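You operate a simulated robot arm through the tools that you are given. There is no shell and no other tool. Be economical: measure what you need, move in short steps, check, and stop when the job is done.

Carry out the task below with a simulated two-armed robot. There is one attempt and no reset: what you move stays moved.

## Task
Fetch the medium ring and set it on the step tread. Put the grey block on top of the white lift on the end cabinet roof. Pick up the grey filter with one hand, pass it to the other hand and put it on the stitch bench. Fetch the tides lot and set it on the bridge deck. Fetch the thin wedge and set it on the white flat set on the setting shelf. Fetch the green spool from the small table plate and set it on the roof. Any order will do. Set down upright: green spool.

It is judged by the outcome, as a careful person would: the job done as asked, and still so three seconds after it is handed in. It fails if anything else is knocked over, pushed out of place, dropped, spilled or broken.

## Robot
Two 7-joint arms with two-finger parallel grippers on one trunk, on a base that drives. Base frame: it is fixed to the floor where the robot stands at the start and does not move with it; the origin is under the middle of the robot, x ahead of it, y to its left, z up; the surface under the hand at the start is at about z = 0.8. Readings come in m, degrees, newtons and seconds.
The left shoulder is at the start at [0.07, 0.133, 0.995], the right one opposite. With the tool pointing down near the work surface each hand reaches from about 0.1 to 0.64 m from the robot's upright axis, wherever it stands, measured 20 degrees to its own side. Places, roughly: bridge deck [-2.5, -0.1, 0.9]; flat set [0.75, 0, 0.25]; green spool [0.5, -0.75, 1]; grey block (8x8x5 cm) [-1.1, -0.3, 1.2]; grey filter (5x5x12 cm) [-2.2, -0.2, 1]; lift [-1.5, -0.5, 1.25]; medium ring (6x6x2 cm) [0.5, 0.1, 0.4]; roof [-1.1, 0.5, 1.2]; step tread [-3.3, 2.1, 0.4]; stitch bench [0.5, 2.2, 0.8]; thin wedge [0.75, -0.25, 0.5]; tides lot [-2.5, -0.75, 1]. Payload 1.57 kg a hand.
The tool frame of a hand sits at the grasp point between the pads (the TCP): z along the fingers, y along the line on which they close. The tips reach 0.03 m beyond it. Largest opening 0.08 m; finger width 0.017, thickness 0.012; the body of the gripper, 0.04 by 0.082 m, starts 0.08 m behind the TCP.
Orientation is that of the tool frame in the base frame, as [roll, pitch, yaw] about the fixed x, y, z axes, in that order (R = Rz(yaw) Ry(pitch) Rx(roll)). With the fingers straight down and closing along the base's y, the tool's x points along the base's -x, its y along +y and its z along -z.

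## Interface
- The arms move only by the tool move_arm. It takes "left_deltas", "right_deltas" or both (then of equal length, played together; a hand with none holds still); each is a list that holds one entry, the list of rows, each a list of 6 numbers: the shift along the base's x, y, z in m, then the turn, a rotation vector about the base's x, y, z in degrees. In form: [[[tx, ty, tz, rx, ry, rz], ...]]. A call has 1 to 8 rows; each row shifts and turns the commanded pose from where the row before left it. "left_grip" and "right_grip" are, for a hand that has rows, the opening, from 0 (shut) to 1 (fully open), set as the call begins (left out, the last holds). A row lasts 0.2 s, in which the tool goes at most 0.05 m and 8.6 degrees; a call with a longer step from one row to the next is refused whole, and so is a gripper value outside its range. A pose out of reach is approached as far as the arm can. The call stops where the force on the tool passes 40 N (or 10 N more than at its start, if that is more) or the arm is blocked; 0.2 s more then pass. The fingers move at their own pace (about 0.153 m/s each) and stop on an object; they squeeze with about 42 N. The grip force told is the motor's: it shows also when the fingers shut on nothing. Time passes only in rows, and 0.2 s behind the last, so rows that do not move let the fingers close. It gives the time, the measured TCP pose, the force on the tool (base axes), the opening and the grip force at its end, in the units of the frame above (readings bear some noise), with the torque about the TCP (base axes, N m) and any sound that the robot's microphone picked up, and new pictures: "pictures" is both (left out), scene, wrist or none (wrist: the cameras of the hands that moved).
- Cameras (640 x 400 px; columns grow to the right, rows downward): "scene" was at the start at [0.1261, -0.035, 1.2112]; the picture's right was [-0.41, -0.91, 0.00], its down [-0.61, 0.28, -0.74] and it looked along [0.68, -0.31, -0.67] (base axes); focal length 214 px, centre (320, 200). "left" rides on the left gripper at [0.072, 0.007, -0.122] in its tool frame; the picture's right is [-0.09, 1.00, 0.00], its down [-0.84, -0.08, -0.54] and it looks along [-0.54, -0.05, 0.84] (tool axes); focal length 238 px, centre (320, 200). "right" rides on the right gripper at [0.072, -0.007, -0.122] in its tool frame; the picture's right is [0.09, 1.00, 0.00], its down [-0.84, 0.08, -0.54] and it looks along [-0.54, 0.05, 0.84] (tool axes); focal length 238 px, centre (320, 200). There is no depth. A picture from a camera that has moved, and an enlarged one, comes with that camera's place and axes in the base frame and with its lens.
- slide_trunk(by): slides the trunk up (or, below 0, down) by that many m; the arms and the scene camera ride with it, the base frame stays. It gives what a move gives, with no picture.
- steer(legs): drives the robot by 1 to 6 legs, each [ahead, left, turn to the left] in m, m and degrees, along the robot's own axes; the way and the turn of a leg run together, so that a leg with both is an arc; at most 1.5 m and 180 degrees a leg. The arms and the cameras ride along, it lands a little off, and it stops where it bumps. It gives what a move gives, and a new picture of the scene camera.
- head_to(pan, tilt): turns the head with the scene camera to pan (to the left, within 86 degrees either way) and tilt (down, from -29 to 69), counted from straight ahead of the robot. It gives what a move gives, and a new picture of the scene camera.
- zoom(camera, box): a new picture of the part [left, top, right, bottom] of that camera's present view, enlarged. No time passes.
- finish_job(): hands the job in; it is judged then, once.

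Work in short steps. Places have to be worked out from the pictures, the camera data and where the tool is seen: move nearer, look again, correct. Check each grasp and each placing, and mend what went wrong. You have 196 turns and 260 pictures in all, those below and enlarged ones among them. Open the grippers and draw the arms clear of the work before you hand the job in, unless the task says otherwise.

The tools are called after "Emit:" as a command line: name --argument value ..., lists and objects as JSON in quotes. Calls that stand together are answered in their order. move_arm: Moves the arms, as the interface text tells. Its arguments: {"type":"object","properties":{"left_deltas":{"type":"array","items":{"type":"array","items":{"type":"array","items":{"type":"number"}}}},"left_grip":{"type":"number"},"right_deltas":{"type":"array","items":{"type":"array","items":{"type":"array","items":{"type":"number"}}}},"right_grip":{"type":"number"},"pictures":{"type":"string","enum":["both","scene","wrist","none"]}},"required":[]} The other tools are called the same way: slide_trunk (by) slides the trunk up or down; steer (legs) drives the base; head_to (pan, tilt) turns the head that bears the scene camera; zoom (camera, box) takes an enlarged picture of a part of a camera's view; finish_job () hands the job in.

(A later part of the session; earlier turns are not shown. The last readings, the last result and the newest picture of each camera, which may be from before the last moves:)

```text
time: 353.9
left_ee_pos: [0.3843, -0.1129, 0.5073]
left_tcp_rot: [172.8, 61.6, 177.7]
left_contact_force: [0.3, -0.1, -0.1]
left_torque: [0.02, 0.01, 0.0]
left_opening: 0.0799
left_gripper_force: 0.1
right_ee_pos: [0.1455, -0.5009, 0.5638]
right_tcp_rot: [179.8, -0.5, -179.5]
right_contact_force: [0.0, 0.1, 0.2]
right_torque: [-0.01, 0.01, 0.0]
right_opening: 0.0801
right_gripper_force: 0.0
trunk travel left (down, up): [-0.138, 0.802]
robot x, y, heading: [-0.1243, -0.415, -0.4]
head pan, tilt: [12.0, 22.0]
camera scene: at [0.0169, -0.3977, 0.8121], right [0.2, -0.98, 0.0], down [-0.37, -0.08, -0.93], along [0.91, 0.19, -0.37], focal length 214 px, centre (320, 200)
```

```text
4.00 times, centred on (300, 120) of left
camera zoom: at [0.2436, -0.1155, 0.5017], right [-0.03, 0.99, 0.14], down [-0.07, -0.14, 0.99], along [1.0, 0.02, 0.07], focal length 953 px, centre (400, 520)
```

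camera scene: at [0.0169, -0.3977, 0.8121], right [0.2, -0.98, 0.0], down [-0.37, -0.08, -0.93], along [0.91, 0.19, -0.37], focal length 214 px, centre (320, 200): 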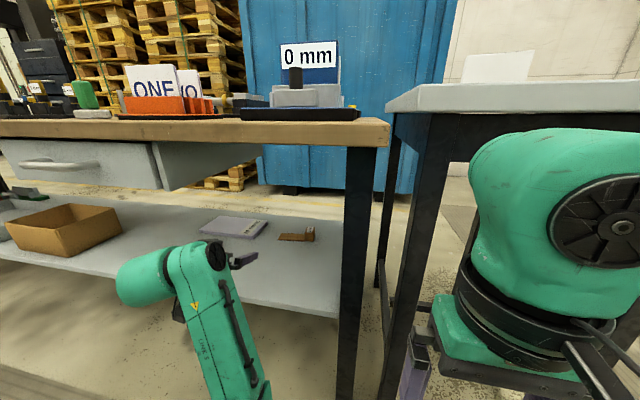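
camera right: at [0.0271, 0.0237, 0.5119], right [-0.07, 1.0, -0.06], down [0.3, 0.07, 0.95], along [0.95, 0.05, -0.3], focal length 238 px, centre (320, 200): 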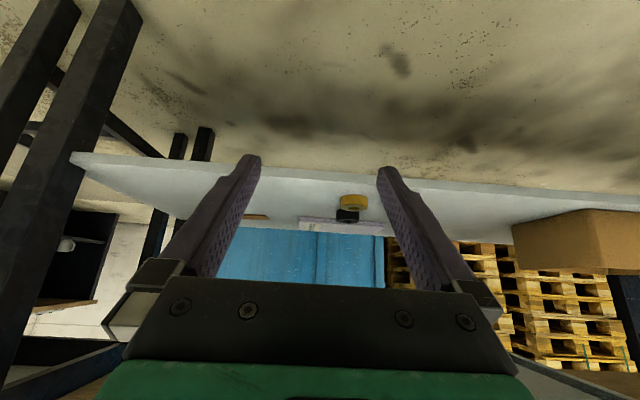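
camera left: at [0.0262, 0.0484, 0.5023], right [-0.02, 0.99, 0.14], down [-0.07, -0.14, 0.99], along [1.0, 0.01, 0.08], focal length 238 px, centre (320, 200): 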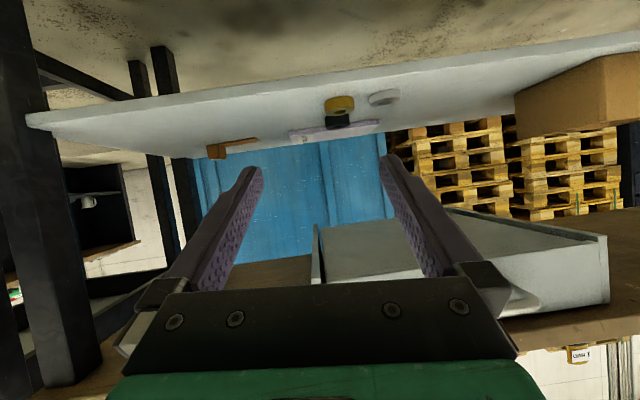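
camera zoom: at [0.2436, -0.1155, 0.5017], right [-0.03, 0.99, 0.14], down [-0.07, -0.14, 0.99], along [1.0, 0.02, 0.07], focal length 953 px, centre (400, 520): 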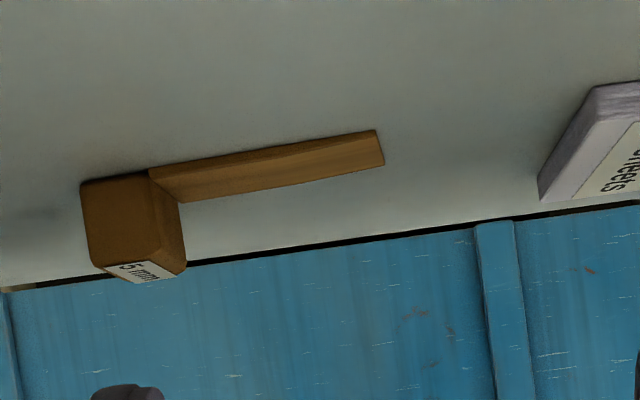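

Good fix: shelf z 0.363, head front x 0.689, y -0.215, head top 0.405; set spans x 0.657–0.77, y -0.01–0.225. I pull the right hand in further and level the left hand.

Emit:
move_arm --left_deltas '[[[0, -0.01, 0, -1.8, 0, -2], [0, -0.02, 0, -1.7, 0, -1.9], [0, -0.02, 0, 0, 0, 0], [0, -0.02, 0, 0, 0, 0]]]' --right_deltas '[[[-0.025, 0, 0.01, 0, 0, 0], [-0.025, 0, 0.01, 0, 0, 0], [-0.02, 0, 0, 0, 0, 0], [-0.02, 0, 0, 0, 0, 0]]]' --pictures "none"

Emit:
steer --legs '[[0.14, 0, 0]]'

```text
time: 355.1
left_ee_pos: [0.3849, -0.1561, 0.5291]
left_tcp_rot: [172.3, 63.9, 176.3]
left_contact_force: [0.1, 0.2, 0.6]
left_torque: [0.01, 0.01, 0.01]
left_opening: 0.08
left_gripper_force: 0.1
right_ee_pos: [0.0544, -0.4996, 0.5818]
right_tcp_rot: [179.6, -1.9, 179.5]
right_contact_force: [0.0, -0.5, 0.1]
right_torque: [0.03, -0.01, -0.02]
right_opening: 0.0801
right_gripper_force: 0.0
trunk travel left (down, up): [-0.138, 0.802]
robot x, y, heading: [-0.127, -0.4153, -0.1]
head pan, tilt: [12.0, 22.0]
stopped in row 4 (left hand): the arm was blocked; the commanded pose is now the measured one
```

```text
time: 356.4
left_ee_pos: [0.5237, -0.1549, 0.5283]
left_tcp_rot: [172.2, 63.8, 176.4]
left_contact_force: [0.1, -0.5, 0.1]
left_torque: [0.01, 0.0, -0.01]
left_opening: 0.0802
left_gripper_force: 0.1
right_ee_pos: [0.1939, -0.4983, 0.5817]
right_tcp_rot: [179.5, -1.9, 179.8]
right_contact_force: [-0.2, 0.4, -1.1]
right_torque: [-0.01, 0.02, 0.02]
right_opening: 0.08
right_gripper_force: 0.0
trunk travel left (down, up): [-0.138, 0.802]
robot x, y, heading: [0.016, -0.4166, -0.2]
head pan, tilt: [12.0, 22.0]
camera scene: at [0.1567, -0.401, 0.8149], right [0.17, -0.99, 0.0], down [-0.34, -0.06, -0.94], along [0.92, 0.16, -0.35], focal length 214 px, centre (320, 200)
```

scene: 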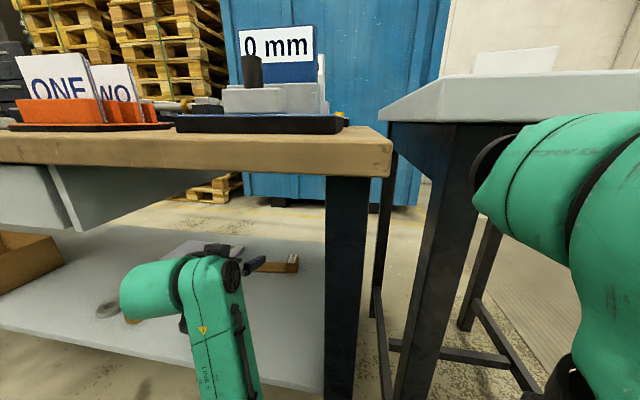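

The hand needs y -0.215; I sidle right 6 cm, then lower and check from the wrist.

Emit:
steer --legs '[[0, -0.06, 0]]'

Emit:
move_arm --left_deltas '[[[0.02, 0, -0.03, 0, 0, 0], [0.02, 0, -0.03, 0, 0, 0], [0.015, 0, -0.03, 0, 0, 0], [0.01, 0, -0.02, 0, 0, 0], [0, 0, 0, 0, 0, 0]]]' --pictures "both"

```text
time: 357.4
left_ee_pos: [0.5246, -0.2146, 0.5303]
left_tcp_rot: [172.2, 63.8, 176.1]
left_contact_force: [-0.2, 0.6, -0.5]
left_torque: [-0.05, -0.01, -0.03]
left_opening: 0.0802
left_gripper_force: 0.1
right_ee_pos: [0.1932, -0.5578, 0.5831]
right_tcp_rot: [179.5, -2.0, 179.6]
right_contact_force: [-0.2, -0.6, -0.4]
right_torque: [0.02, 0.03, 0.0]
right_opening: 0.0799
right_gripper_force: 0.0
trunk travel left (down, up): [-0.138, 0.802]
robot x, y, heading: [0.0185, -0.4736, -0.2]
head pan, tilt: [12.0, 22.0]
camera scene: at [0.1564, -0.4599, 0.8145], right [0.17, -0.99, 0.0], down [-0.35, -0.06, -0.94], along [0.92, 0.16, -0.35], focal length 214 px, centre (320, 200)
```

scene: 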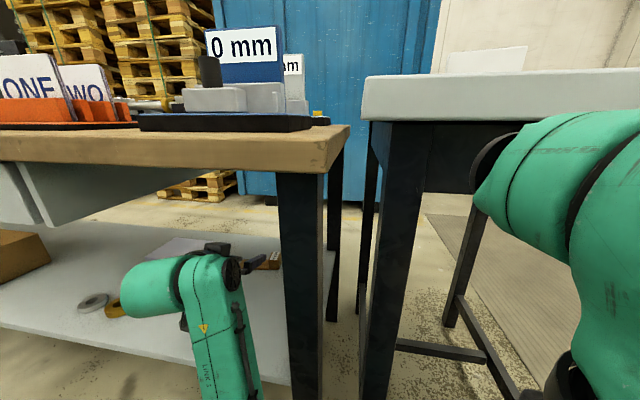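

```text
time: 358.6
left_ee_pos: [0.5899, -0.217, 0.4193]
left_tcp_rot: [172.3, 63.8, 176.3]
left_contact_force: [0.5, 0.3, -0.1]
left_torque: [-0.01, 0.02, 0.02]
left_opening: 0.0799
left_gripper_force: 0.0
right_ee_pos: [0.1929, -0.5576, 0.5825]
right_tcp_rot: [179.4, -2.0, 179.6]
right_contact_force: [-0.4, -0.5, 0.1]
right_torque: [-0.03, 0.01, 0.02]
right_opening: 0.0799
right_gripper_force: 0.0
trunk travel left (down, up): [-0.138, 0.802]
robot x, y, heading: [0.0148, -0.4692, -0.3]
head pan, tilt: [12.0, 22.0]
camera scene: at [0.1563, -0.4597, 0.8141], right [0.17, -0.98, 0.0], down [-0.35, -0.06, -0.93], along [0.92, 0.16, -0.36], focal length 214 px, centre (320, 200)
camera left: at [0.4485, -0.217, 0.4089], right [-0.02, 0.99, 0.14], down [-0.11, -0.14, 0.98], along [0.99, 0.0, 0.11], focal length 238 px, centre (320, 200)
```

scene: 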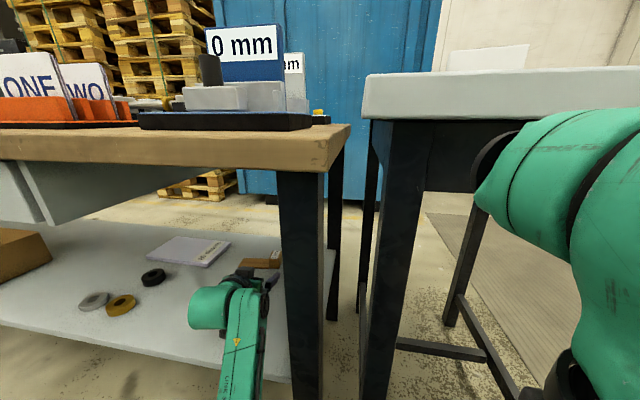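
left: 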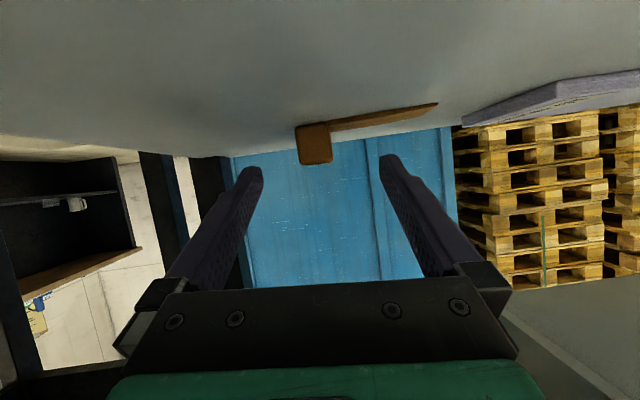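

Head is centred between the fingers. I advance 0.115 and lower slightly to TCP z 0.403.

Emit:
move_arm --left_deltas '[[[0.035, 0.001, -0.008, 0, 0, 0], [0.035, 0.001, -0.004, 0, 0, 0], [0.03, 0.001, -0.003, 0, 0, 0], [0.015, 0, 0, 0, 0, 0], [0, 0, 0, 0, 0, 0]]]' --pictures "wrist"

Emit:
zoom --camera "scene" --box '[180, 220, 320, 320]'

```text
time: 359.8
left_ee_pos: [0.7033, -0.2108, 0.4036]
left_tcp_rot: [172.1, 63.8, 176.1]
left_contact_force: [1.4, 0.1, 0.4]
left_torque: [-0.01, 0.02, -0.01]
left_opening: 0.0799
left_gripper_force: 0.0
right_ee_pos: [0.1922, -0.5583, 0.5827]
right_tcp_rot: [179.5, -1.9, 179.6]
right_contact_force: [-0.1, 0.5, 0.1]
right_torque: [0.0, -0.01, 0.0]
right_opening: 0.0801
right_gripper_force: 0.0
trunk travel left (down, up): [-0.138, 0.802]
robot x, y, heading: [0.0161, -0.4732, -0.1]
head pan, tilt: [12.0, 22.0]
camera left: at [0.5623, -0.2126, 0.3932], right [-0.02, 0.99, 0.14], down [-0.11, -0.14, 0.98], along [0.99, 0.0, 0.11], focal length 238 px, centre (320, 200)
```

left: 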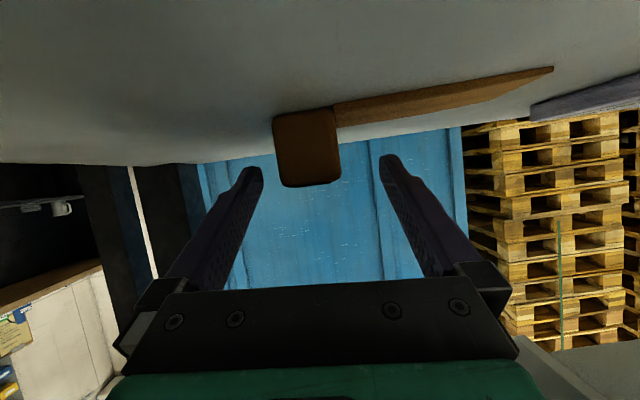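

```text
4.00 times, centred on (250, 270) of scene
camera zoom: at [0.1564, -0.4598, 0.8139], right [0.17, -0.99, 0.0], down [-0.35, -0.06, -0.93], along [0.92, 0.16, -0.36], focal length 858 px, centre (600, -80)
```

zoom: 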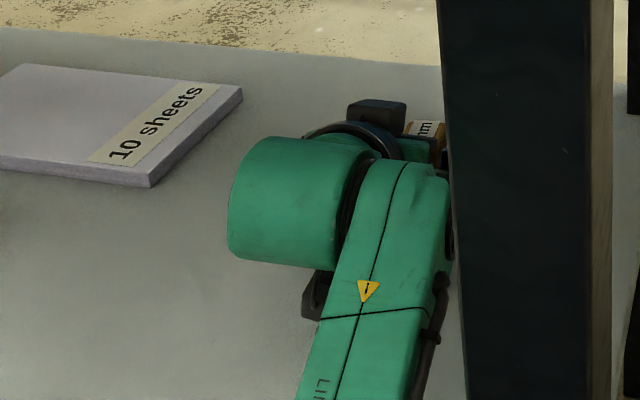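

The head's front face is at x≈0.71, so I go 2.5 cm deeper and close.

Emit:
move_arm --left_deltas '[[[0.015, -0.003, -0.002, 0, 0, 0], [0.01, -0.001, -0.002, 0, 0, 0], [0, 0, 0, 0, 0, 0]]]' --pictures "none"

Emit:
move_arm --left_deltas '[[[0, 0, 0, 0, 0, 0], [0, 0, 0, 0, 0, 0], [0, 0, 0, 0, 0, 0]]]' --left_grip 0 --pictures "wrist"

```text
time: 360.6
left_ee_pos: [0.7271, -0.2155, 0.4002]
left_tcp_rot: [171.9, 63.9, 176.2]
left_contact_force: [-0.3, -0.2, -0.3]
left_torque: [0.03, 0.02, 0.0]
left_opening: 0.0801
left_gripper_force: 0.0
right_ee_pos: [0.1923, -0.557, 0.5815]
right_tcp_rot: [179.6, -1.8, 179.6]
right_contact_force: [-0.6, 0.3, 0.2]
right_torque: [-0.02, 0.05, 0.02]
right_opening: 0.0799
right_gripper_force: 0.1
trunk travel left (down, up): [-0.138, 0.802]
robot x, y, heading: [0.0113, -0.473, -0.1]
head pan, tilt: [12.0, 22.0]
```

```text
time: 361.4
left_ee_pos: [0.728, -0.2152, 0.4012]
left_tcp_rot: [172.2, 63.8, 176.2]
left_contact_force: [0.6, 0.5, 1.5]
left_torque: [-0.04, -0.01, -0.04]
left_opening: 0.0343
left_gripper_force: 41.9
right_ee_pos: [0.193, -0.5575, 0.5824]
right_tcp_rot: [179.5, -1.8, 179.5]
right_contact_force: [0.7, -0.5, -1.2]
right_torque: [0.01, 0.0, 0.0]
right_opening: 0.08
right_gripper_force: 0.0
trunk travel left (down, up): [-0.138, 0.802]
robot x, y, heading: [0.0117, -0.4763, -0.4]
head pan, tilt: [12.0, 22.0]
camera left: at [0.5863, -0.2163, 0.3894], right [-0.02, 0.99, 0.14], down [-0.11, -0.14, 0.98], along [0.99, 0.0, 0.11], focal length 238 px, centre (320, 200)
```

left: 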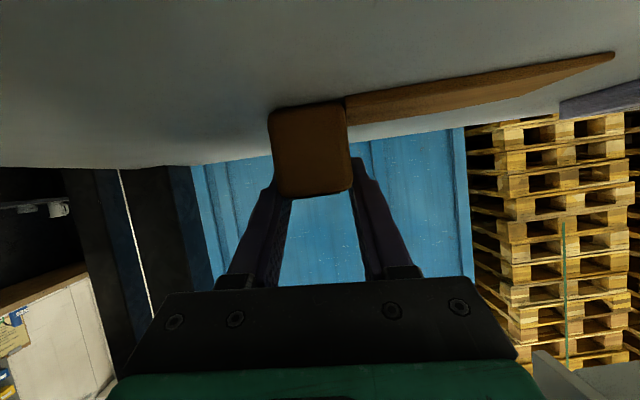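

Head gripped (34 mm). I lift 5.5 cm and check.

Emit:
move_arm --left_deltas '[[[0, 0, 0.02, 0, 0, 0], [-0.01, 0, 0.02, 0, 0, 0], [-0.005, 0, 0.02, 0, 0, 0], [0, 0, 0, 0, 0, 0]]]' --pictures "both"

```text
time: 362.4
left_ee_pos: [0.7128, -0.2179, 0.4603]
left_tcp_rot: [172.2, 63.8, 176.2]
left_contact_force: [0.9, -0.5, -0.6]
left_torque: [0.0, -0.01, 0.01]
left_opening: 0.0346
left_gripper_force: 41.9
right_ee_pos: [0.1929, -0.5566, 0.5828]
right_tcp_rot: [179.4, -2.0, 179.6]
right_contact_force: [-0.3, -0.6, -0.1]
right_torque: [0.01, 0.01, 0.0]
right_opening: 0.0799
right_gripper_force: 0.0
trunk travel left (down, up): [-0.138, 0.802]
robot x, y, heading: [0.0146, -0.4757, -0.2]
head pan, tilt: [12.0, 22.0]
camera scene: at [0.1565, -0.46, 0.8136], right [0.17, -0.99, 0.0], down [-0.35, -0.06, -0.93], along [0.92, 0.16, -0.36], focal length 214 px, centre (320, 200)
camera left: at [0.5718, -0.2173, 0.4491], right [-0.02, 0.99, 0.14], down [-0.11, -0.14, 0.98], along [0.99, 0.0, 0.11], focal length 238 px, centre (320, 200)
```

scene: 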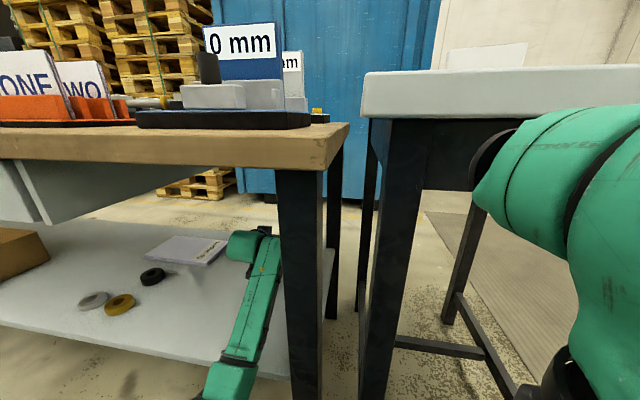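
left: 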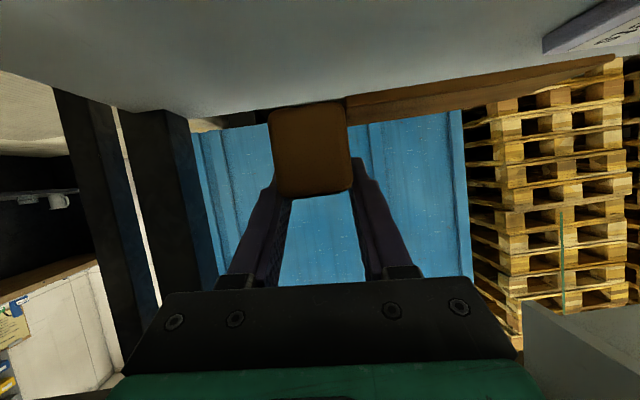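

Wedge is up and the set is clear. I sidle left 0.265 to bring it over the set.

Emit:
steer --legs '[[0, 0.265, 0]]'

Emit:
zoom --camera "left" --box '[0, 0, 640, 400]'

```text
time: 364.2
left_ee_pos: [0.7111, 0.0563, 0.4595]
left_tcp_rot: [172.0, 63.9, 176.8]
left_contact_force: [0.3, -0.2, -0.6]
left_torque: [-0.03, -0.03, -0.05]
left_opening: 0.0342
left_gripper_force: 41.9
right_ee_pos: [0.1944, -0.2889, 0.583]
right_tcp_rot: [179.5, -1.9, -179.9]
right_contact_force: [-0.4, -0.5, -0.3]
right_torque: [0.02, 0.02, 0.01]
right_opening: 0.0799
right_gripper_force: 0.1
trunk travel left (down, up): [-0.138, 0.802]
robot x, y, heading: [0.0128, -0.2062, 0.0]
head pan, tilt: [12.0, 22.0]
camera scene: at [0.1565, -0.1919, 0.8135], right [0.18, -0.98, 0.0], down [-0.35, -0.06, -0.93], along [0.92, 0.16, -0.36], focal length 214 px, centre (320, 200)
```

scene: 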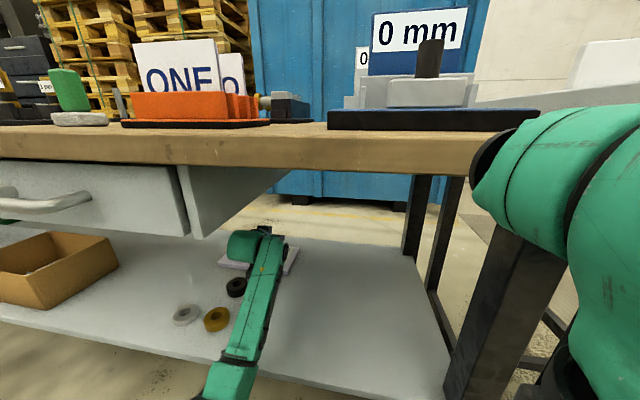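

```text
1.00 times, centred on (320, 200) of left (not enlarged: the box is as wide or as high as the picture)
camera zoom: at [0.5697, 0.0543, 0.4487], right [-0.02, 0.99, 0.14], down [-0.11, -0.14, 0.98], along [0.99, 0.01, 0.11], focal length 238 px, centre (320, 200)
```

zoom: 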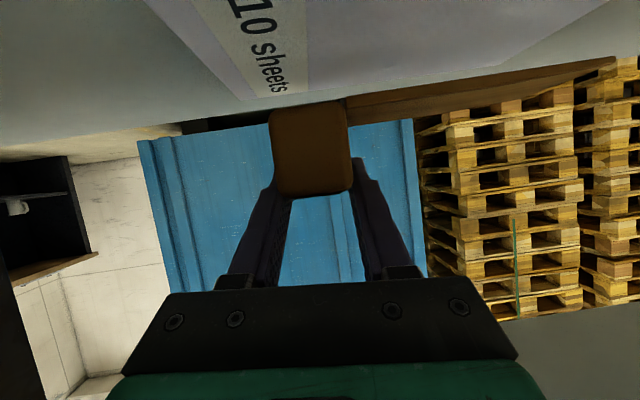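

The head is over the set (edge at y≈0). I lower until touch.

Emit:
move_arm --left_deltas '[[[0, 0, -0.015, 0, 0, 0], [0, 0, -0.012, 0, 0, 0], [0, 0, -0.005, 0, 0, 0], [0, 0, -0.005, 0, 0, 0], [0, 0, -0.004, 0, 0, 0], [0, 0, -0.004, 0, 0, 0], [0, 0, -0.003, 0, 0, 0]]]' --pictures "wrist"

```text
time: 365.9
left_ee_pos: [0.7104, 0.057, 0.4182]
left_tcp_rot: [171.7, 64.4, 176.4]
left_contact_force: [2.5, -0.3, 12.9]
left_torque: [-0.28, 0.42, 0.04]
left_opening: 0.0344
left_gripper_force: 42.2
right_ee_pos: [0.1922, -0.29, 0.5827]
right_tcp_rot: [179.5, -1.8, -179.9]
right_contact_force: [1.0, 0.1, -0.1]
right_torque: [0.0, -0.04, 0.02]
right_opening: 0.0799
right_gripper_force: 0.2
trunk travel left (down, up): [-0.138, 0.802]
robot x, y, heading: [0.0141, -0.206, 0.2]
head pan, tilt: [12.0, 22.0]
camera left: at [0.5692, 0.0549, 0.4045], right [-0.03, 0.99, 0.14], down [-0.12, -0.15, 0.98], along [0.99, 0.01, 0.12], focal length 238 px, centre (320, 200)
```

left: 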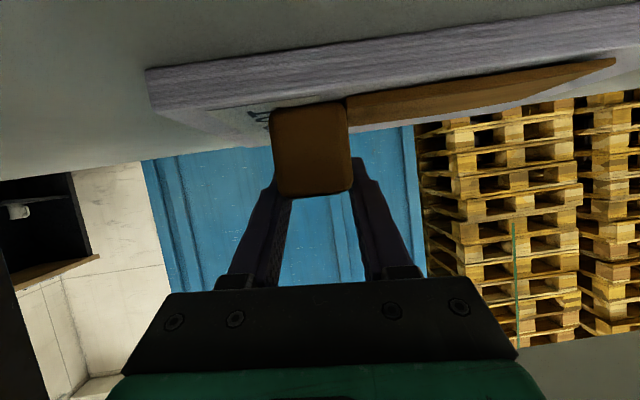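

The wedge sits on the set. I release and withdraw straight back.

Emit:
move_arm --left_deltas '[[[0, 0, 0.001, 0, 0, 0], [0, 0, 0, 0, 0, 0], [-0.02, 0, 0.003, 0, 0, 0], [-0.03, 0, 0.01, 0, 0, 0], [-0.03, 0, 0.02, 0, 0, 0], [-0.03, 0, 0.02, 0, 0, 0]]]' --left_grip 1 --pictures "both"

```text
time: 367.2
left_ee_pos: [0.5975, 0.0563, 0.4671]
left_tcp_rot: [172.1, 63.8, 176.6]
left_contact_force: [0.7, 0.5, 1.2]
left_torque: [-0.02, 0.04, 0.0]
left_opening: 0.08
left_gripper_force: 0.0
right_ee_pos: [0.1936, -0.2896, 0.5822]
right_tcp_rot: [179.4, -1.9, -179.9]
right_contact_force: [-0.4, 0.0, -0.3]
right_torque: [-0.01, 0.01, 0.0]
right_opening: 0.08
right_gripper_force: 0.1
trunk travel left (down, up): [-0.138, 0.802]
robot x, y, heading: [0.0121, -0.2087, 0.1]
head pan, tilt: [12.0, 22.0]
camera scene: at [0.1563, -0.1919, 0.8134], right [0.18, -0.98, 0.0], down [-0.36, -0.06, -0.93], along [0.92, 0.17, -0.36], focal length 214 px, centre (320, 200)
camera left: at [0.4557, 0.0547, 0.4562], right [-0.02, 0.99, 0.14], down [-0.11, -0.15, 0.98], along [0.99, 0.01, 0.11], focal length 238 px, centre (320, 200)
```

scene: 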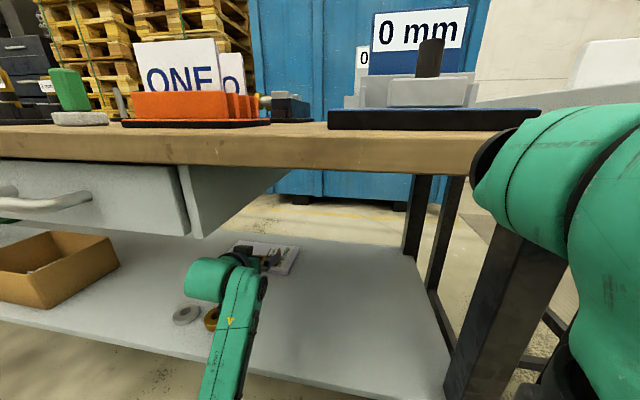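
left: 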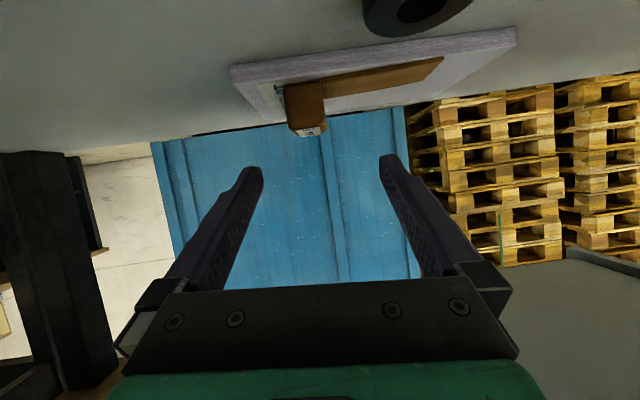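

Wedge is on the set. Now I back out 0.3 and line up with the gold ring.

Emit:
steer --legs '[[-0.3, 0, 0], [0, 0.06, 0]]'

Emit:
move_arm --left_deltas '[[[0, 0, 0.01, 0, 7, 0], [0, 0, 0, 0, 7, 0], [0, 0, 0, 0, 0, 0]]]' --pictures "both"

```text
time: 369.9
left_ee_pos: [0.3017, 0.1161, 0.4679]
left_tcp_rot: [172.0, 63.7, 176.5]
left_contact_force: [0.1, 0.9, -0.3]
left_torque: [0.01, 0.0, 0.01]
left_opening: 0.0801
left_gripper_force: 0.1
right_ee_pos: [-0.1044, -0.2302, 0.5825]
right_tcp_rot: [179.5, -1.8, 179.9]
right_contact_force: [-0.3, 1.0, 0.5]
right_torque: [0.0, -0.04, 0.0]
right_opening: 0.08
right_gripper_force: 0.0
trunk travel left (down, up): [-0.138, 0.802]
robot x, y, heading: [-0.2809, -0.1462, 0.2]
head pan, tilt: [12.0, 22.0]
camera scene: at [-0.1404, -0.1326, 0.8134], right [0.18, -0.98, 0.0], down [-0.36, -0.06, -0.93], along [0.92, 0.16, -0.36], focal length 214 px, centre (320, 200)
```

scene: 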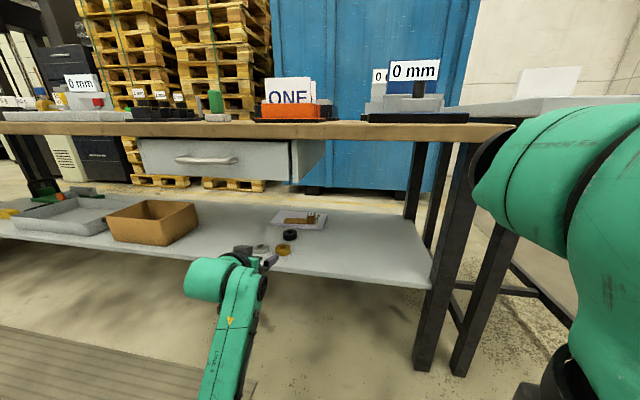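

```text
time: 370.6
left_ee_pos: [0.3004, 0.1171, 0.4789]
left_tcp_rot: [173.5, 49.7, 177.7]
left_contact_force: [-1.8, -0.1, 0.3]
left_torque: [0.01, -0.05, 0.0]
left_opening: 0.0803
left_gripper_force: 0.1
right_ee_pos: [-0.1031, -0.2313, 0.5819]
right_tcp_rot: [179.5, -2.1, 180.0]
right_contact_force: [0.5, -0.1, 0.6]
right_torque: [0.0, 0.01, 0.02]
right_opening: 0.08
right_gripper_force: 0.1
trunk travel left (down, up): [-0.138, 0.802]
robot x, y, heading: [-0.2839, -0.1507, 0.2]
head pan, tilt: [12.0, 22.0]
camera scene: at [-0.1405, -0.1323, 0.8133], right [0.18, -0.98, 0.0], down [-0.36, -0.07, -0.93], along [0.92, 0.17, -0.36], focal length 214 px, centre (320, 200)
camera left: at [0.1609, 0.114, 0.5016], right [0.01, 0.99, 0.14], down [0.13, -0.15, 0.98], along [0.99, 0.01, -0.13], focal length 238 px, centre (320, 200)
```

scene: 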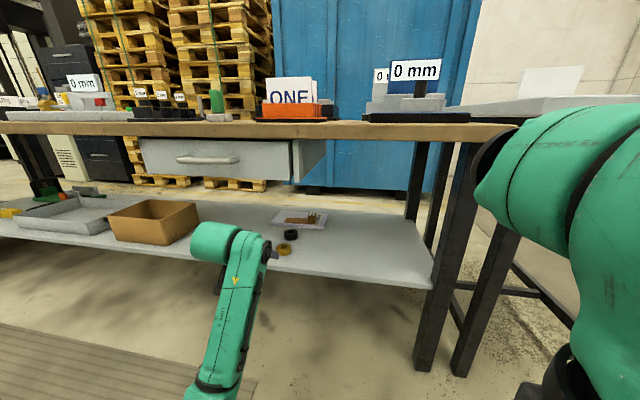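
left: 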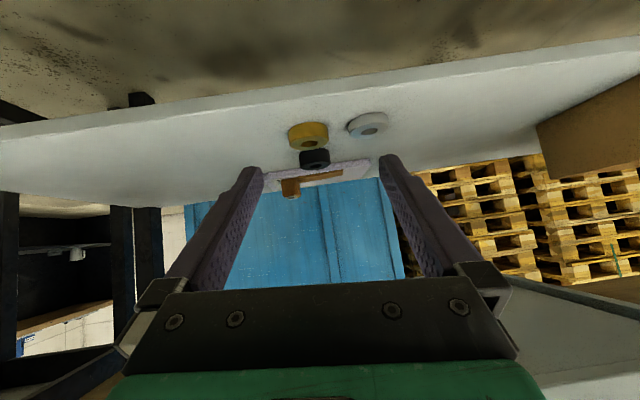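

I zoom on the ring for exact geometry.

Emit:
zoom --camera "left" --box '[260, 90, 420, 190]'

Emit:
zoom --camera "scene" --box '[230, 200, 350, 270]'

```text
4.00 times, centred on (340, 140) of left
camera zoom: at [0.1609, 0.114, 0.5016], right [0.01, 0.99, 0.14], down [0.13, -0.15, 0.98], along [0.99, 0.01, -0.13], focal length 953 px, centre (240, 440)
```

zoom: 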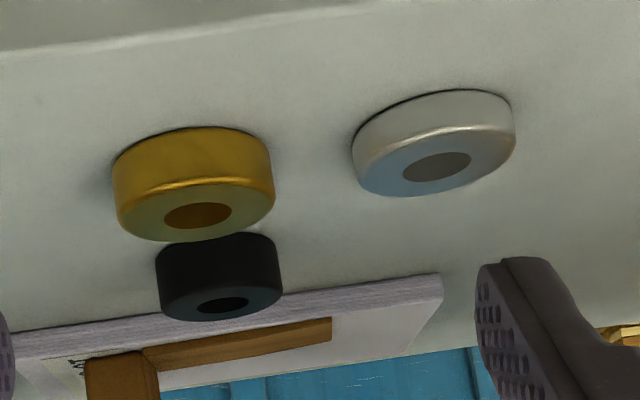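

```text
5.33 times, centred on (290, 235) of scene
camera zoom: at [-0.1405, -0.1323, 0.8133], right [0.18, -0.98, 0.0], down [-0.36, -0.07, -0.93], along [0.92, 0.17, -0.36], focal length 1144 px, centre (480, 13)
```

zoom: 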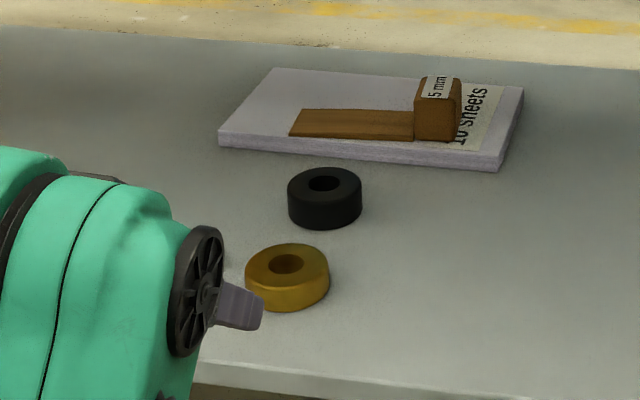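

Ring centre is (0.483, 0.115), top z≈0.38. I drive in 0.12, then lower and advance.

Emit:
steer --legs '[[0.12, 0, 0]]'

Emit:
move_arm --left_deltas '[[[0, -0.001, -0.03, 0, 0, 0], [0, -0.001, -0.03, 0, 0, 0], [0, 0, -0.02, 0, 0, 0], [0, 0, 0, 0, 0, 0]]]' --pictures "wrist"

```text
time: 371.9
left_ee_pos: [0.4202, 0.115, 0.4784]
left_tcp_rot: [173.4, 49.8, 177.6]
left_contact_force: [0.6, 0.4, -0.7]
left_torque: [-0.01, 0.01, 0.0]
left_opening: 0.0801
left_gripper_force: 0.2
right_ee_pos: [0.0162, -0.2304, 0.5833]
right_tcp_rot: [179.6, -2.1, 180.0]
right_contact_force: [0.3, -0.3, -0.1]
right_torque: [0.0, 0.04, 0.03]
right_opening: 0.0801
right_gripper_force: 0.1
trunk travel left (down, up): [-0.138, 0.802]
robot x, y, heading: [-0.1616, -0.1476, 0.3]
head pan, tilt: [12.0, 22.0]
camera scene: at [-0.0204, -0.1323, 0.8133], right [0.18, -0.98, 0.0], down [-0.36, -0.06, -0.93], along [0.92, 0.17, -0.36], focal length 214 px, centre (320, 200)
```

scene: 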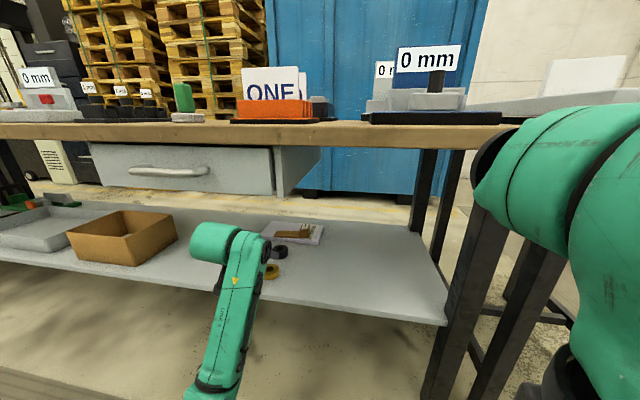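

```text
time: 372.9
left_ee_pos: [0.4199, 0.1143, 0.3967]
left_tcp_rot: [173.4, 49.8, 177.6]
left_contact_force: [0.0, -0.2, -0.1]
left_torque: [0.01, 0.02, 0.01]
left_opening: 0.0801
left_gripper_force: 0.1
right_ee_pos: [0.0166, -0.23, 0.582]
right_tcp_rot: [179.5, -2.1, 179.9]
right_contact_force: [0.1, -0.2, 0.0]
right_torque: [0.0, -0.03, -0.02]
right_opening: 0.0798
right_gripper_force: 0.0
trunk travel left (down, up): [-0.138, 0.802]
robot x, y, heading: [-0.1623, -0.1484, 0.3]
head pan, tilt: [12.0, 22.0]
camera left: at [0.281, 0.1123, 0.4207], right [0.01, 0.99, 0.14], down [0.13, -0.14, 0.98], along [0.99, 0.01, -0.13], focal length 238 px, centre (320, 200)
```

left: 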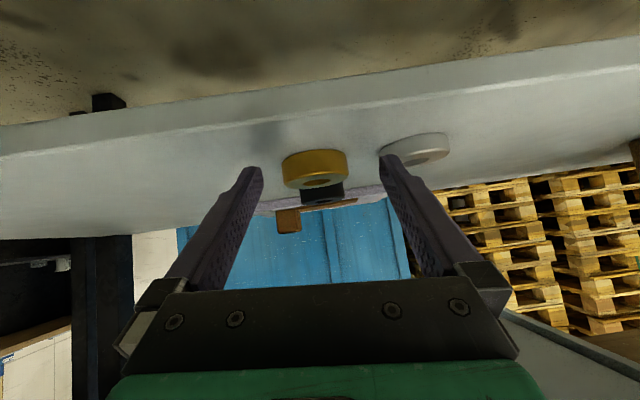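

Ring centred. I advance 5.5 cm and lower to z 0.393.

Emit:
move_arm --left_deltas '[[[0.025, -0.001, 0, 0, 0, 0], [0.02, -0.001, -0.002, 0, 0, 0], [0.012, 0, -0.002, 0, 0, 0], [0, 0, 0, 0, 0, 0]]]' --pictures "wrist"

Emit:
zoom --camera "left" --box '[230, 110, 410, 220]'

```text
time: 373.9
left_ee_pos: [0.4769, 0.1104, 0.3917]
left_tcp_rot: [173.4, 49.8, 177.6]
left_contact_force: [-0.7, 0.2, -0.8]
left_torque: [-0.03, -0.01, 0.03]
left_opening: 0.0801
left_gripper_force: 0.1
right_ee_pos: [0.0169, -0.2307, 0.583]
right_tcp_rot: [179.4, -2.0, 179.9]
right_contact_force: [0.6, 0.8, 0.6]
right_torque: [0.03, 0.0, -0.03]
right_opening: 0.0802
right_gripper_force: 0.0
trunk travel left (down, up): [-0.138, 0.802]
robot x, y, heading: [-0.1592, -0.1523, 0.2]
head pan, tilt: [12.0, 22.0]
camera left: at [0.3374, 0.1088, 0.4162], right [0.01, 0.99, 0.14], down [0.13, -0.14, 0.98], along [0.99, 0.01, -0.13], focal length 238 px, centre (320, 200)
```

left: 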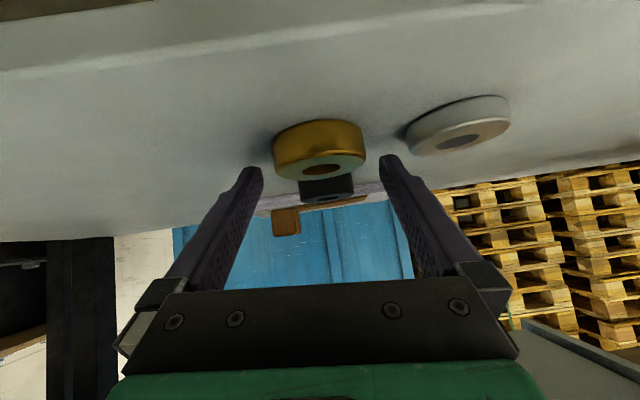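

```text
3.56 times, centred on (320, 165) of left
camera zoom: at [0.3374, 0.1088, 0.4162], right [0.01, 0.99, 0.14], down [0.13, -0.14, 0.98], along [0.99, 0.01, -0.13], focal length 848 px, centre (320, 324)
```

zoom: 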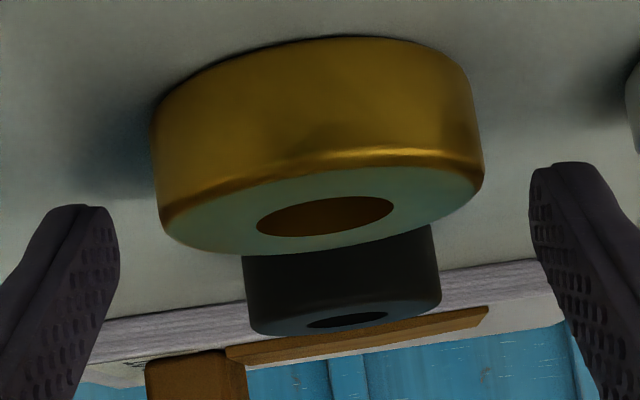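

The tips are just at the ring's top; I ease down until the tips nearly touch the shelf.

Emit:
move_arm --left_deltas '[[[0.003, 0.001, -0.004, 0, 0, 0], [0.002, 0.001, -0.003, 0, 0, 0], [0, 0, -0.003, 0, 0, 0], [0, 0, 0, 0, 0, 0]]]' --pictures "none"

Emit:
zoom --camera "left" --box '[230, 110, 410, 220]'

```text
time: 374.9
left_ee_pos: [0.4816, 0.1124, 0.3884]
left_tcp_rot: [173.3, 50.3, 177.5]
left_contact_force: [-1.3, -0.9, 14.4]
left_torque: [-0.6, -0.19, -0.13]
left_opening: 0.0795
left_gripper_force: 0.1
right_ee_pos: [0.0149, -0.2313, 0.5821]
right_tcp_rot: [179.4, -1.8, 179.9]
right_contact_force: [0.1, -0.3, 0.0]
right_torque: [0.03, 0.02, 0.0]
right_opening: 0.0803
right_gripper_force: 0.2
trunk travel left (down, up): [-0.138, 0.802]
robot x, y, heading: [-0.165, -0.1538, 0.1]
head pan, tilt: [12.0, 22.0]
```

```text
3.56 times, centred on (320, 165) of left
camera zoom: at [0.3423, 0.1102, 0.4107], right [0.01, 0.99, 0.15], down [0.12, -0.15, 0.98], along [0.99, 0.01, -0.12], focal length 848 px, centre (320, 324)
```

zoom: 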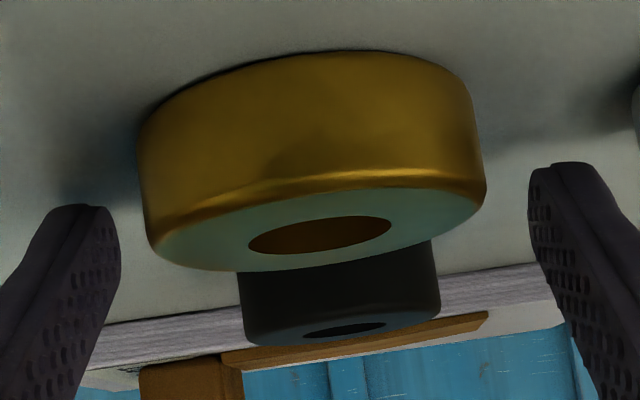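

The tips touch the shelf, so this is low enough. I ease 1 mm and close.

Emit:
move_arm --left_deltas '[[[0.004, 0, 0.001, 0, 0, 0], [0.003, 0, 0.0, 0, 0, 0]]]' --pictures "none"

Emit:
move_arm --left_deltas '[[[0, 0, 0, 0, 0, 0], [0, 0, 0, 0, 0, 0], [0, 0, 0, 0, 0, 0]]]' --left_grip 0 --pictures "wrist"

```text
time: 375.5
left_ee_pos: [0.4872, 0.1131, 0.389]
left_tcp_rot: [173.2, 50.0, 177.6]
left_contact_force: [-12.2, -1.7, 14.7]
left_torque: [-0.62, 0.06, -0.5]
left_opening: 0.0793
left_gripper_force: 0.0
right_ee_pos: [0.014, -0.2301, 0.5837]
right_tcp_rot: [179.5, -1.8, 179.9]
right_contact_force: [-0.1, 0.7, 0.4]
right_torque: [-0.01, 0.0, 0.03]
right_opening: 0.08
right_gripper_force: 0.2
trunk travel left (down, up): [-0.138, 0.802]
robot x, y, heading: [-0.1589, -0.149, -0.0]
head pan, tilt: [12.0, 22.0]
```

```text
time: 376.3
left_ee_pos: [0.4879, 0.114, 0.387]
left_tcp_rot: [173.3, 49.7, 177.6]
left_contact_force: [-4.2, 0.8, 4.9]
left_torque: [0.05, 0.02, 0.01]
left_opening: 0.0001
left_gripper_force: 20.5
right_ee_pos: [0.0157, -0.231, 0.582]
right_tcp_rot: [179.5, -1.8, 179.8]
right_contact_force: [-0.2, 0.3, 0.3]
right_torque: [-0.01, -0.06, -0.03]
right_opening: 0.0802
right_gripper_force: 0.0
trunk travel left (down, up): [-0.138, 0.802]
robot x, y, heading: [-0.1607, -0.1477, 0.0]
head pan, tilt: [12.0, 22.0]
camera left: at [0.3486, 0.112, 0.4094], right [0.01, 0.99, 0.15], down [0.13, -0.15, 0.98], along [0.99, 0.01, -0.13], focal length 238 px, centre (320, 200)
```

left: 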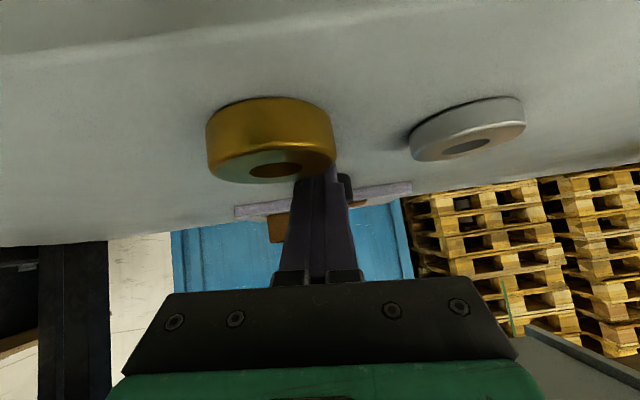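

The ring slipped out toward me because I went too deep. I lift, back off, open, and re-aim (ring now ≈(0.457, 0.094)).

Emit:
move_arm --left_deltas '[[[0, 0, 0.03, 0, 0, 0], [0, 0, 0.03, 0, 0, 0], [-0.04, -0.005, 0.01, -1.4, 0, 1.2], [-0.04, -0.005, 0, -1.4, 0, 1.2], [0, -0.005, 0, 0, 0, 0]]]' --pictures "none"

Emit:
move_arm --left_deltas '[[[0, 0, 0, 0, 4, 0], [0, 0, 0, 0, 4, 0], [0, 0, 0, 0, 0, 0]]]' --left_grip 1 --pictures "both"

```text
time: 377.5
left_ee_pos: [0.4081, 0.0996, 0.4544]
left_tcp_rot: [177.7, 49.8, -176.6]
left_contact_force: [-0.1, -0.1, -0.6]
left_torque: [-0.02, -0.04, 0.03]
left_opening: 0.0
left_gripper_force: 21.1
right_ee_pos: [0.0166, -0.2298, 0.5826]
right_tcp_rot: [179.5, -2.1, 179.9]
right_contact_force: [0.3, 0.5, 0.4]
right_torque: [-0.02, 0.0, -0.01]
right_opening: 0.0802
right_gripper_force: 0.1
trunk travel left (down, up): [-0.138, 0.802]
robot x, y, heading: [-0.161, -0.1486, 0.1]
head pan, tilt: [12.0, 22.0]
```

```text
time: 378.3
left_ee_pos: [0.4098, 0.0987, 0.4539]
left_tcp_rot: [177.1, 41.7, -177.1]
left_contact_force: [-0.3, -0.5, 0.3]
left_torque: [0.01, -0.02, -0.03]
left_opening: 0.0798
left_gripper_force: 0.2
right_ee_pos: [0.0172, -0.2311, 0.5812]
right_tcp_rot: [179.5, -2.0, 179.9]
right_contact_force: [0.3, 0.4, 0.4]
right_torque: [0.02, 0.02, -0.03]
right_opening: 0.0801
right_gripper_force: 0.1
trunk travel left (down, up): [-0.138, 0.802]
robot x, y, heading: [-0.1641, -0.1496, 0.1]
head pan, tilt: [12.0, 22.0]
camera scene: at [-0.0205, -0.1323, 0.8132], right [0.18, -0.98, 0.0], down [-0.36, -0.06, -0.93], along [0.92, 0.17, -0.36], focal length 214 px, centre (320, 200)
camera left: at [0.2752, 0.0922, 0.4971], right [-0.01, 0.99, 0.1], down [0.27, -0.09, 0.96], along [0.96, 0.04, -0.27], focal length 238 px, centre (320, 200)
```

scene: 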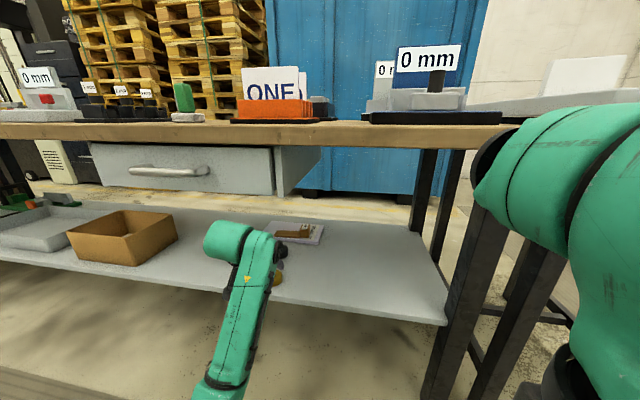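
left: 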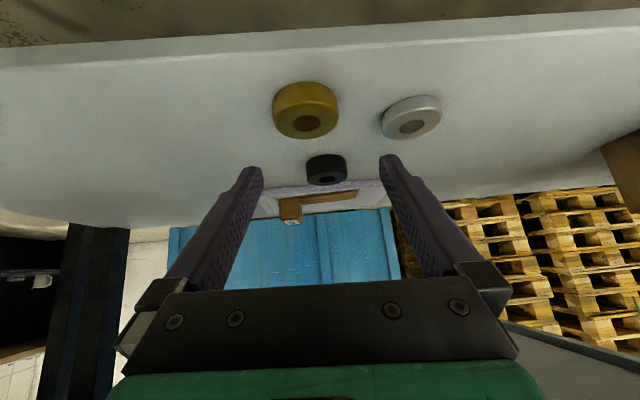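

Ring at (0.452, 0.094). I steepen the hand to ~32° tilt and position right above it.

Emit:
move_arm --left_deltas '[[[0.01, -0.002, 0.005, 0, 5, 1.5], [0.01, -0.002, 0, 0, 5, 1.5], [0.012, -0.001, 0, 0, 0, 0], [0, 0, 0, 0, 0, 0]]]' --pictures "wrist"

Emit:
zoom --camera "left" --box '[230, 60, 410, 180]'

```text
time: 379.3
left_ee_pos: [0.4429, 0.0944, 0.4599]
left_tcp_rot: [176.2, 31.8, -174.7]
left_contact_force: [0.7, 0.0, -0.1]
left_torque: [0.02, -0.01, 0.0]
left_opening: 0.0802
left_gripper_force: 0.0
right_ee_pos: [0.0174, -0.231, 0.583]
right_tcp_rot: [179.6, -1.9, 179.9]
right_contact_force: [0.1, -0.1, -0.3]
right_torque: [-0.01, -0.01, 0.05]
right_opening: 0.0798
right_gripper_force: 0.1
trunk travel left (down, up): [-0.138, 0.802]
robot x, y, heading: [-0.1587, -0.1433, 0.1]
head pan, tilt: [12.0, 22.0]
camera left: at [0.3191, 0.0805, 0.5258], right [-0.05, 0.99, 0.1], down [0.44, -0.07, 0.9], along [0.9, 0.09, -0.43], focal length 238 px, centre (320, 200)
```

left: 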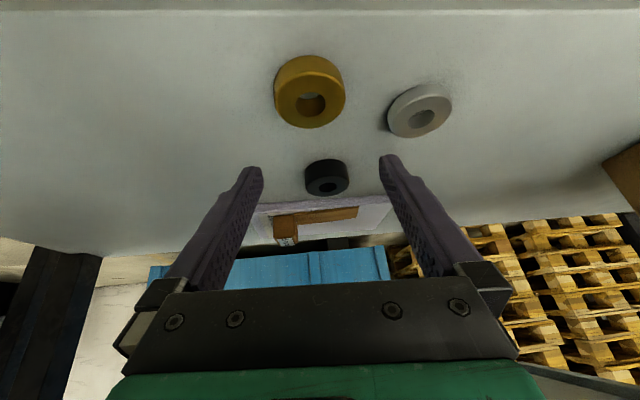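

```text
3.33 times, centred on (320, 120) of left
camera zoom: at [0.3191, 0.0805, 0.5258], right [-0.05, 0.99, 0.1], down [0.44, -0.07, 0.9], along [0.9, 0.09, -0.43], focal length 794 px, centre (320, 467)
```

zoom: 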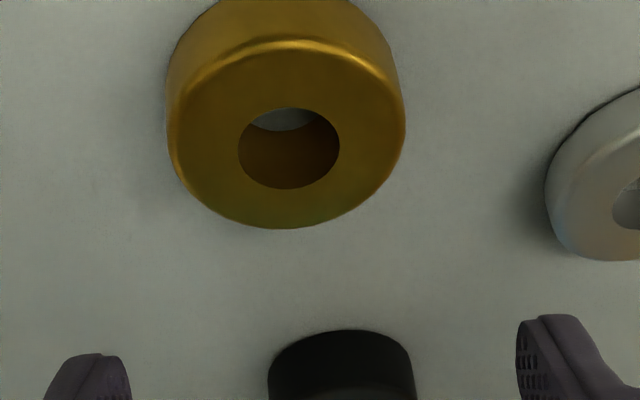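

The ring is exactly below. I correct yaw and descend around it.

Emit:
move_arm --left_deltas '[[[0, 0, -0.02, 0, 0, -3], [0.001, 0, -0.02, 0, 0, -3], [0, 0, -0.012, 0, 0, 0], [0, 0, -0.007, 0, 0, 0], [0, 0, -0.004, 0, 0, 0], [0, 0, 0, 0, 0, 0]]]' --pictures "wrist"

Emit:
zoom --camera "left" --box '[230, 90, 410, 210]'

```text
time: 380.7
left_ee_pos: [0.4418, 0.0926, 0.3973]
left_tcp_rot: [176.2, 31.9, 179.3]
left_contact_force: [-0.5, -0.2, -0.9]
left_torque: [0.04, -0.02, 0.01]
left_opening: 0.0801
left_gripper_force: 0.1
right_ee_pos: [0.0164, -0.2302, 0.5818]
right_tcp_rot: [179.5, -2.0, 179.9]
right_contact_force: [0.0, 0.6, 0.2]
right_torque: [-0.03, -0.01, -0.02]
right_opening: 0.08
right_gripper_force: 0.1
trunk travel left (down, up): [-0.138, 0.802]
robot x, y, heading: [-0.1608, -0.1492, 0.2]
head pan, tilt: [12.0, 22.0]
camera left: at [0.3173, 0.0927, 0.4619], right [0.05, 0.99, 0.1], down [0.43, -0.12, 0.9], along [0.9, 0.0, -0.43], focal length 238 px, centre (320, 200)
```

left: 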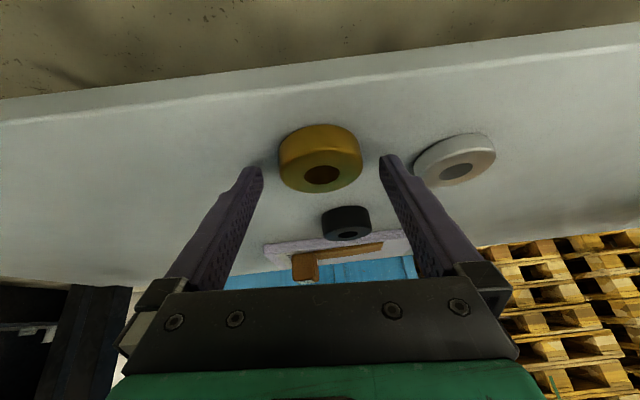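

```text
3.33 times, centred on (320, 150) of left
camera zoom: at [0.3173, 0.0927, 0.4619], right [0.05, 0.99, 0.1], down [0.43, -0.12, 0.9], along [0.9, 0.0, -0.43], focal length 794 px, centre (320, 367)
```

zoom: 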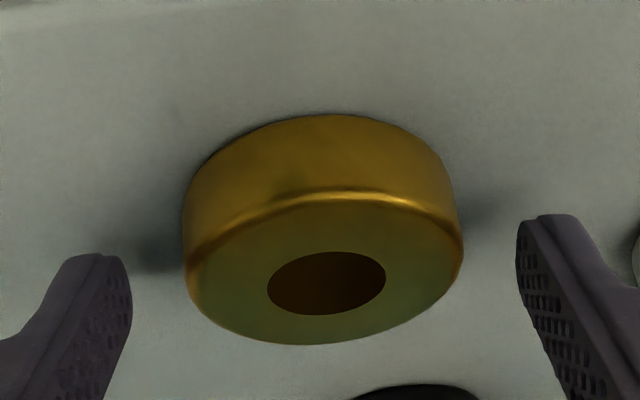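

Slight adjust (+2 mm x, +3 mm y, −3 mm z) and close.

Emit:
move_arm --left_deltas '[[[0.002, 0.003, -0.002, 0, 0, 0], [0, 0, -0.002, 0, 0, 0]]]' --pictures "none"

Emit:
move_arm --left_deltas '[[[0, 0, 0, 0, 0, 0], [0, 0, 0, 0, 0, 0], [0, 0, 0, 0, 0, 0]]]' --left_grip 0 --pictures "wrist"

```text
time: 381.3
left_ee_pos: [0.4444, 0.0971, 0.3943]
left_tcp_rot: [176.2, 31.9, 179.3]
left_contact_force: [0.9, 0.7, 0.6]
left_torque: [-0.02, 0.01, 0.02]
left_opening: 0.08
left_gripper_force: 0.0
right_ee_pos: [0.0168, -0.23, 0.5823]
right_tcp_rot: [179.4, -2.1, 179.9]
right_contact_force: [0.7, -0.8, 0.0]
right_torque: [0.02, 0.0, -0.02]
right_opening: 0.08
right_gripper_force: 0.1
trunk travel left (down, up): [-0.138, 0.802]
robot x, y, heading: [-0.1603, -0.1473, 0.1]
head pan, tilt: [12.0, 22.0]
```

```text
time: 382.1
left_ee_pos: [0.4444, 0.0956, 0.3939]
left_tcp_rot: [176.2, 32.0, 179.3]
left_contact_force: [-0.3, 1.0, 0.3]
left_torque: [-0.02, -0.04, 0.06]
left_opening: 0.0598
left_gripper_force: 41.9
right_ee_pos: [0.0159, -0.2301, 0.5832]
right_tcp_rot: [179.5, -2.0, 179.9]
right_contact_force: [-0.3, 0.7, -0.4]
right_torque: [-0.05, 0.01, -0.01]
right_opening: 0.0803
right_gripper_force: 0.0
trunk travel left (down, up): [-0.138, 0.802]
robot x, y, heading: [-0.1614, -0.1491, 0.2]
head pan, tilt: [12.0, 22.0]
camera left: at [0.3186, 0.0961, 0.4588], right [0.05, 0.99, 0.1], down [0.43, -0.12, 0.9], along [0.9, 0.0, -0.43], focal length 238 px, centre (320, 200)
```

left: 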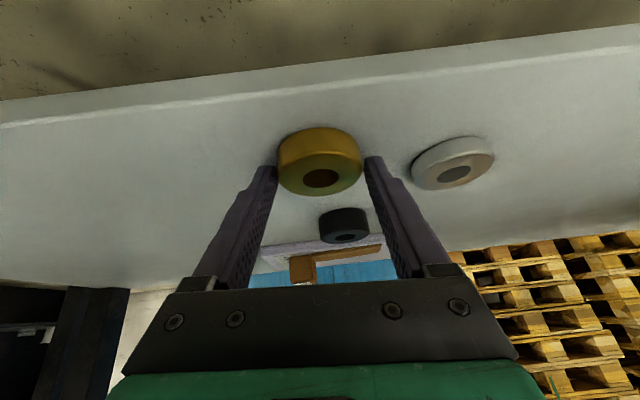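

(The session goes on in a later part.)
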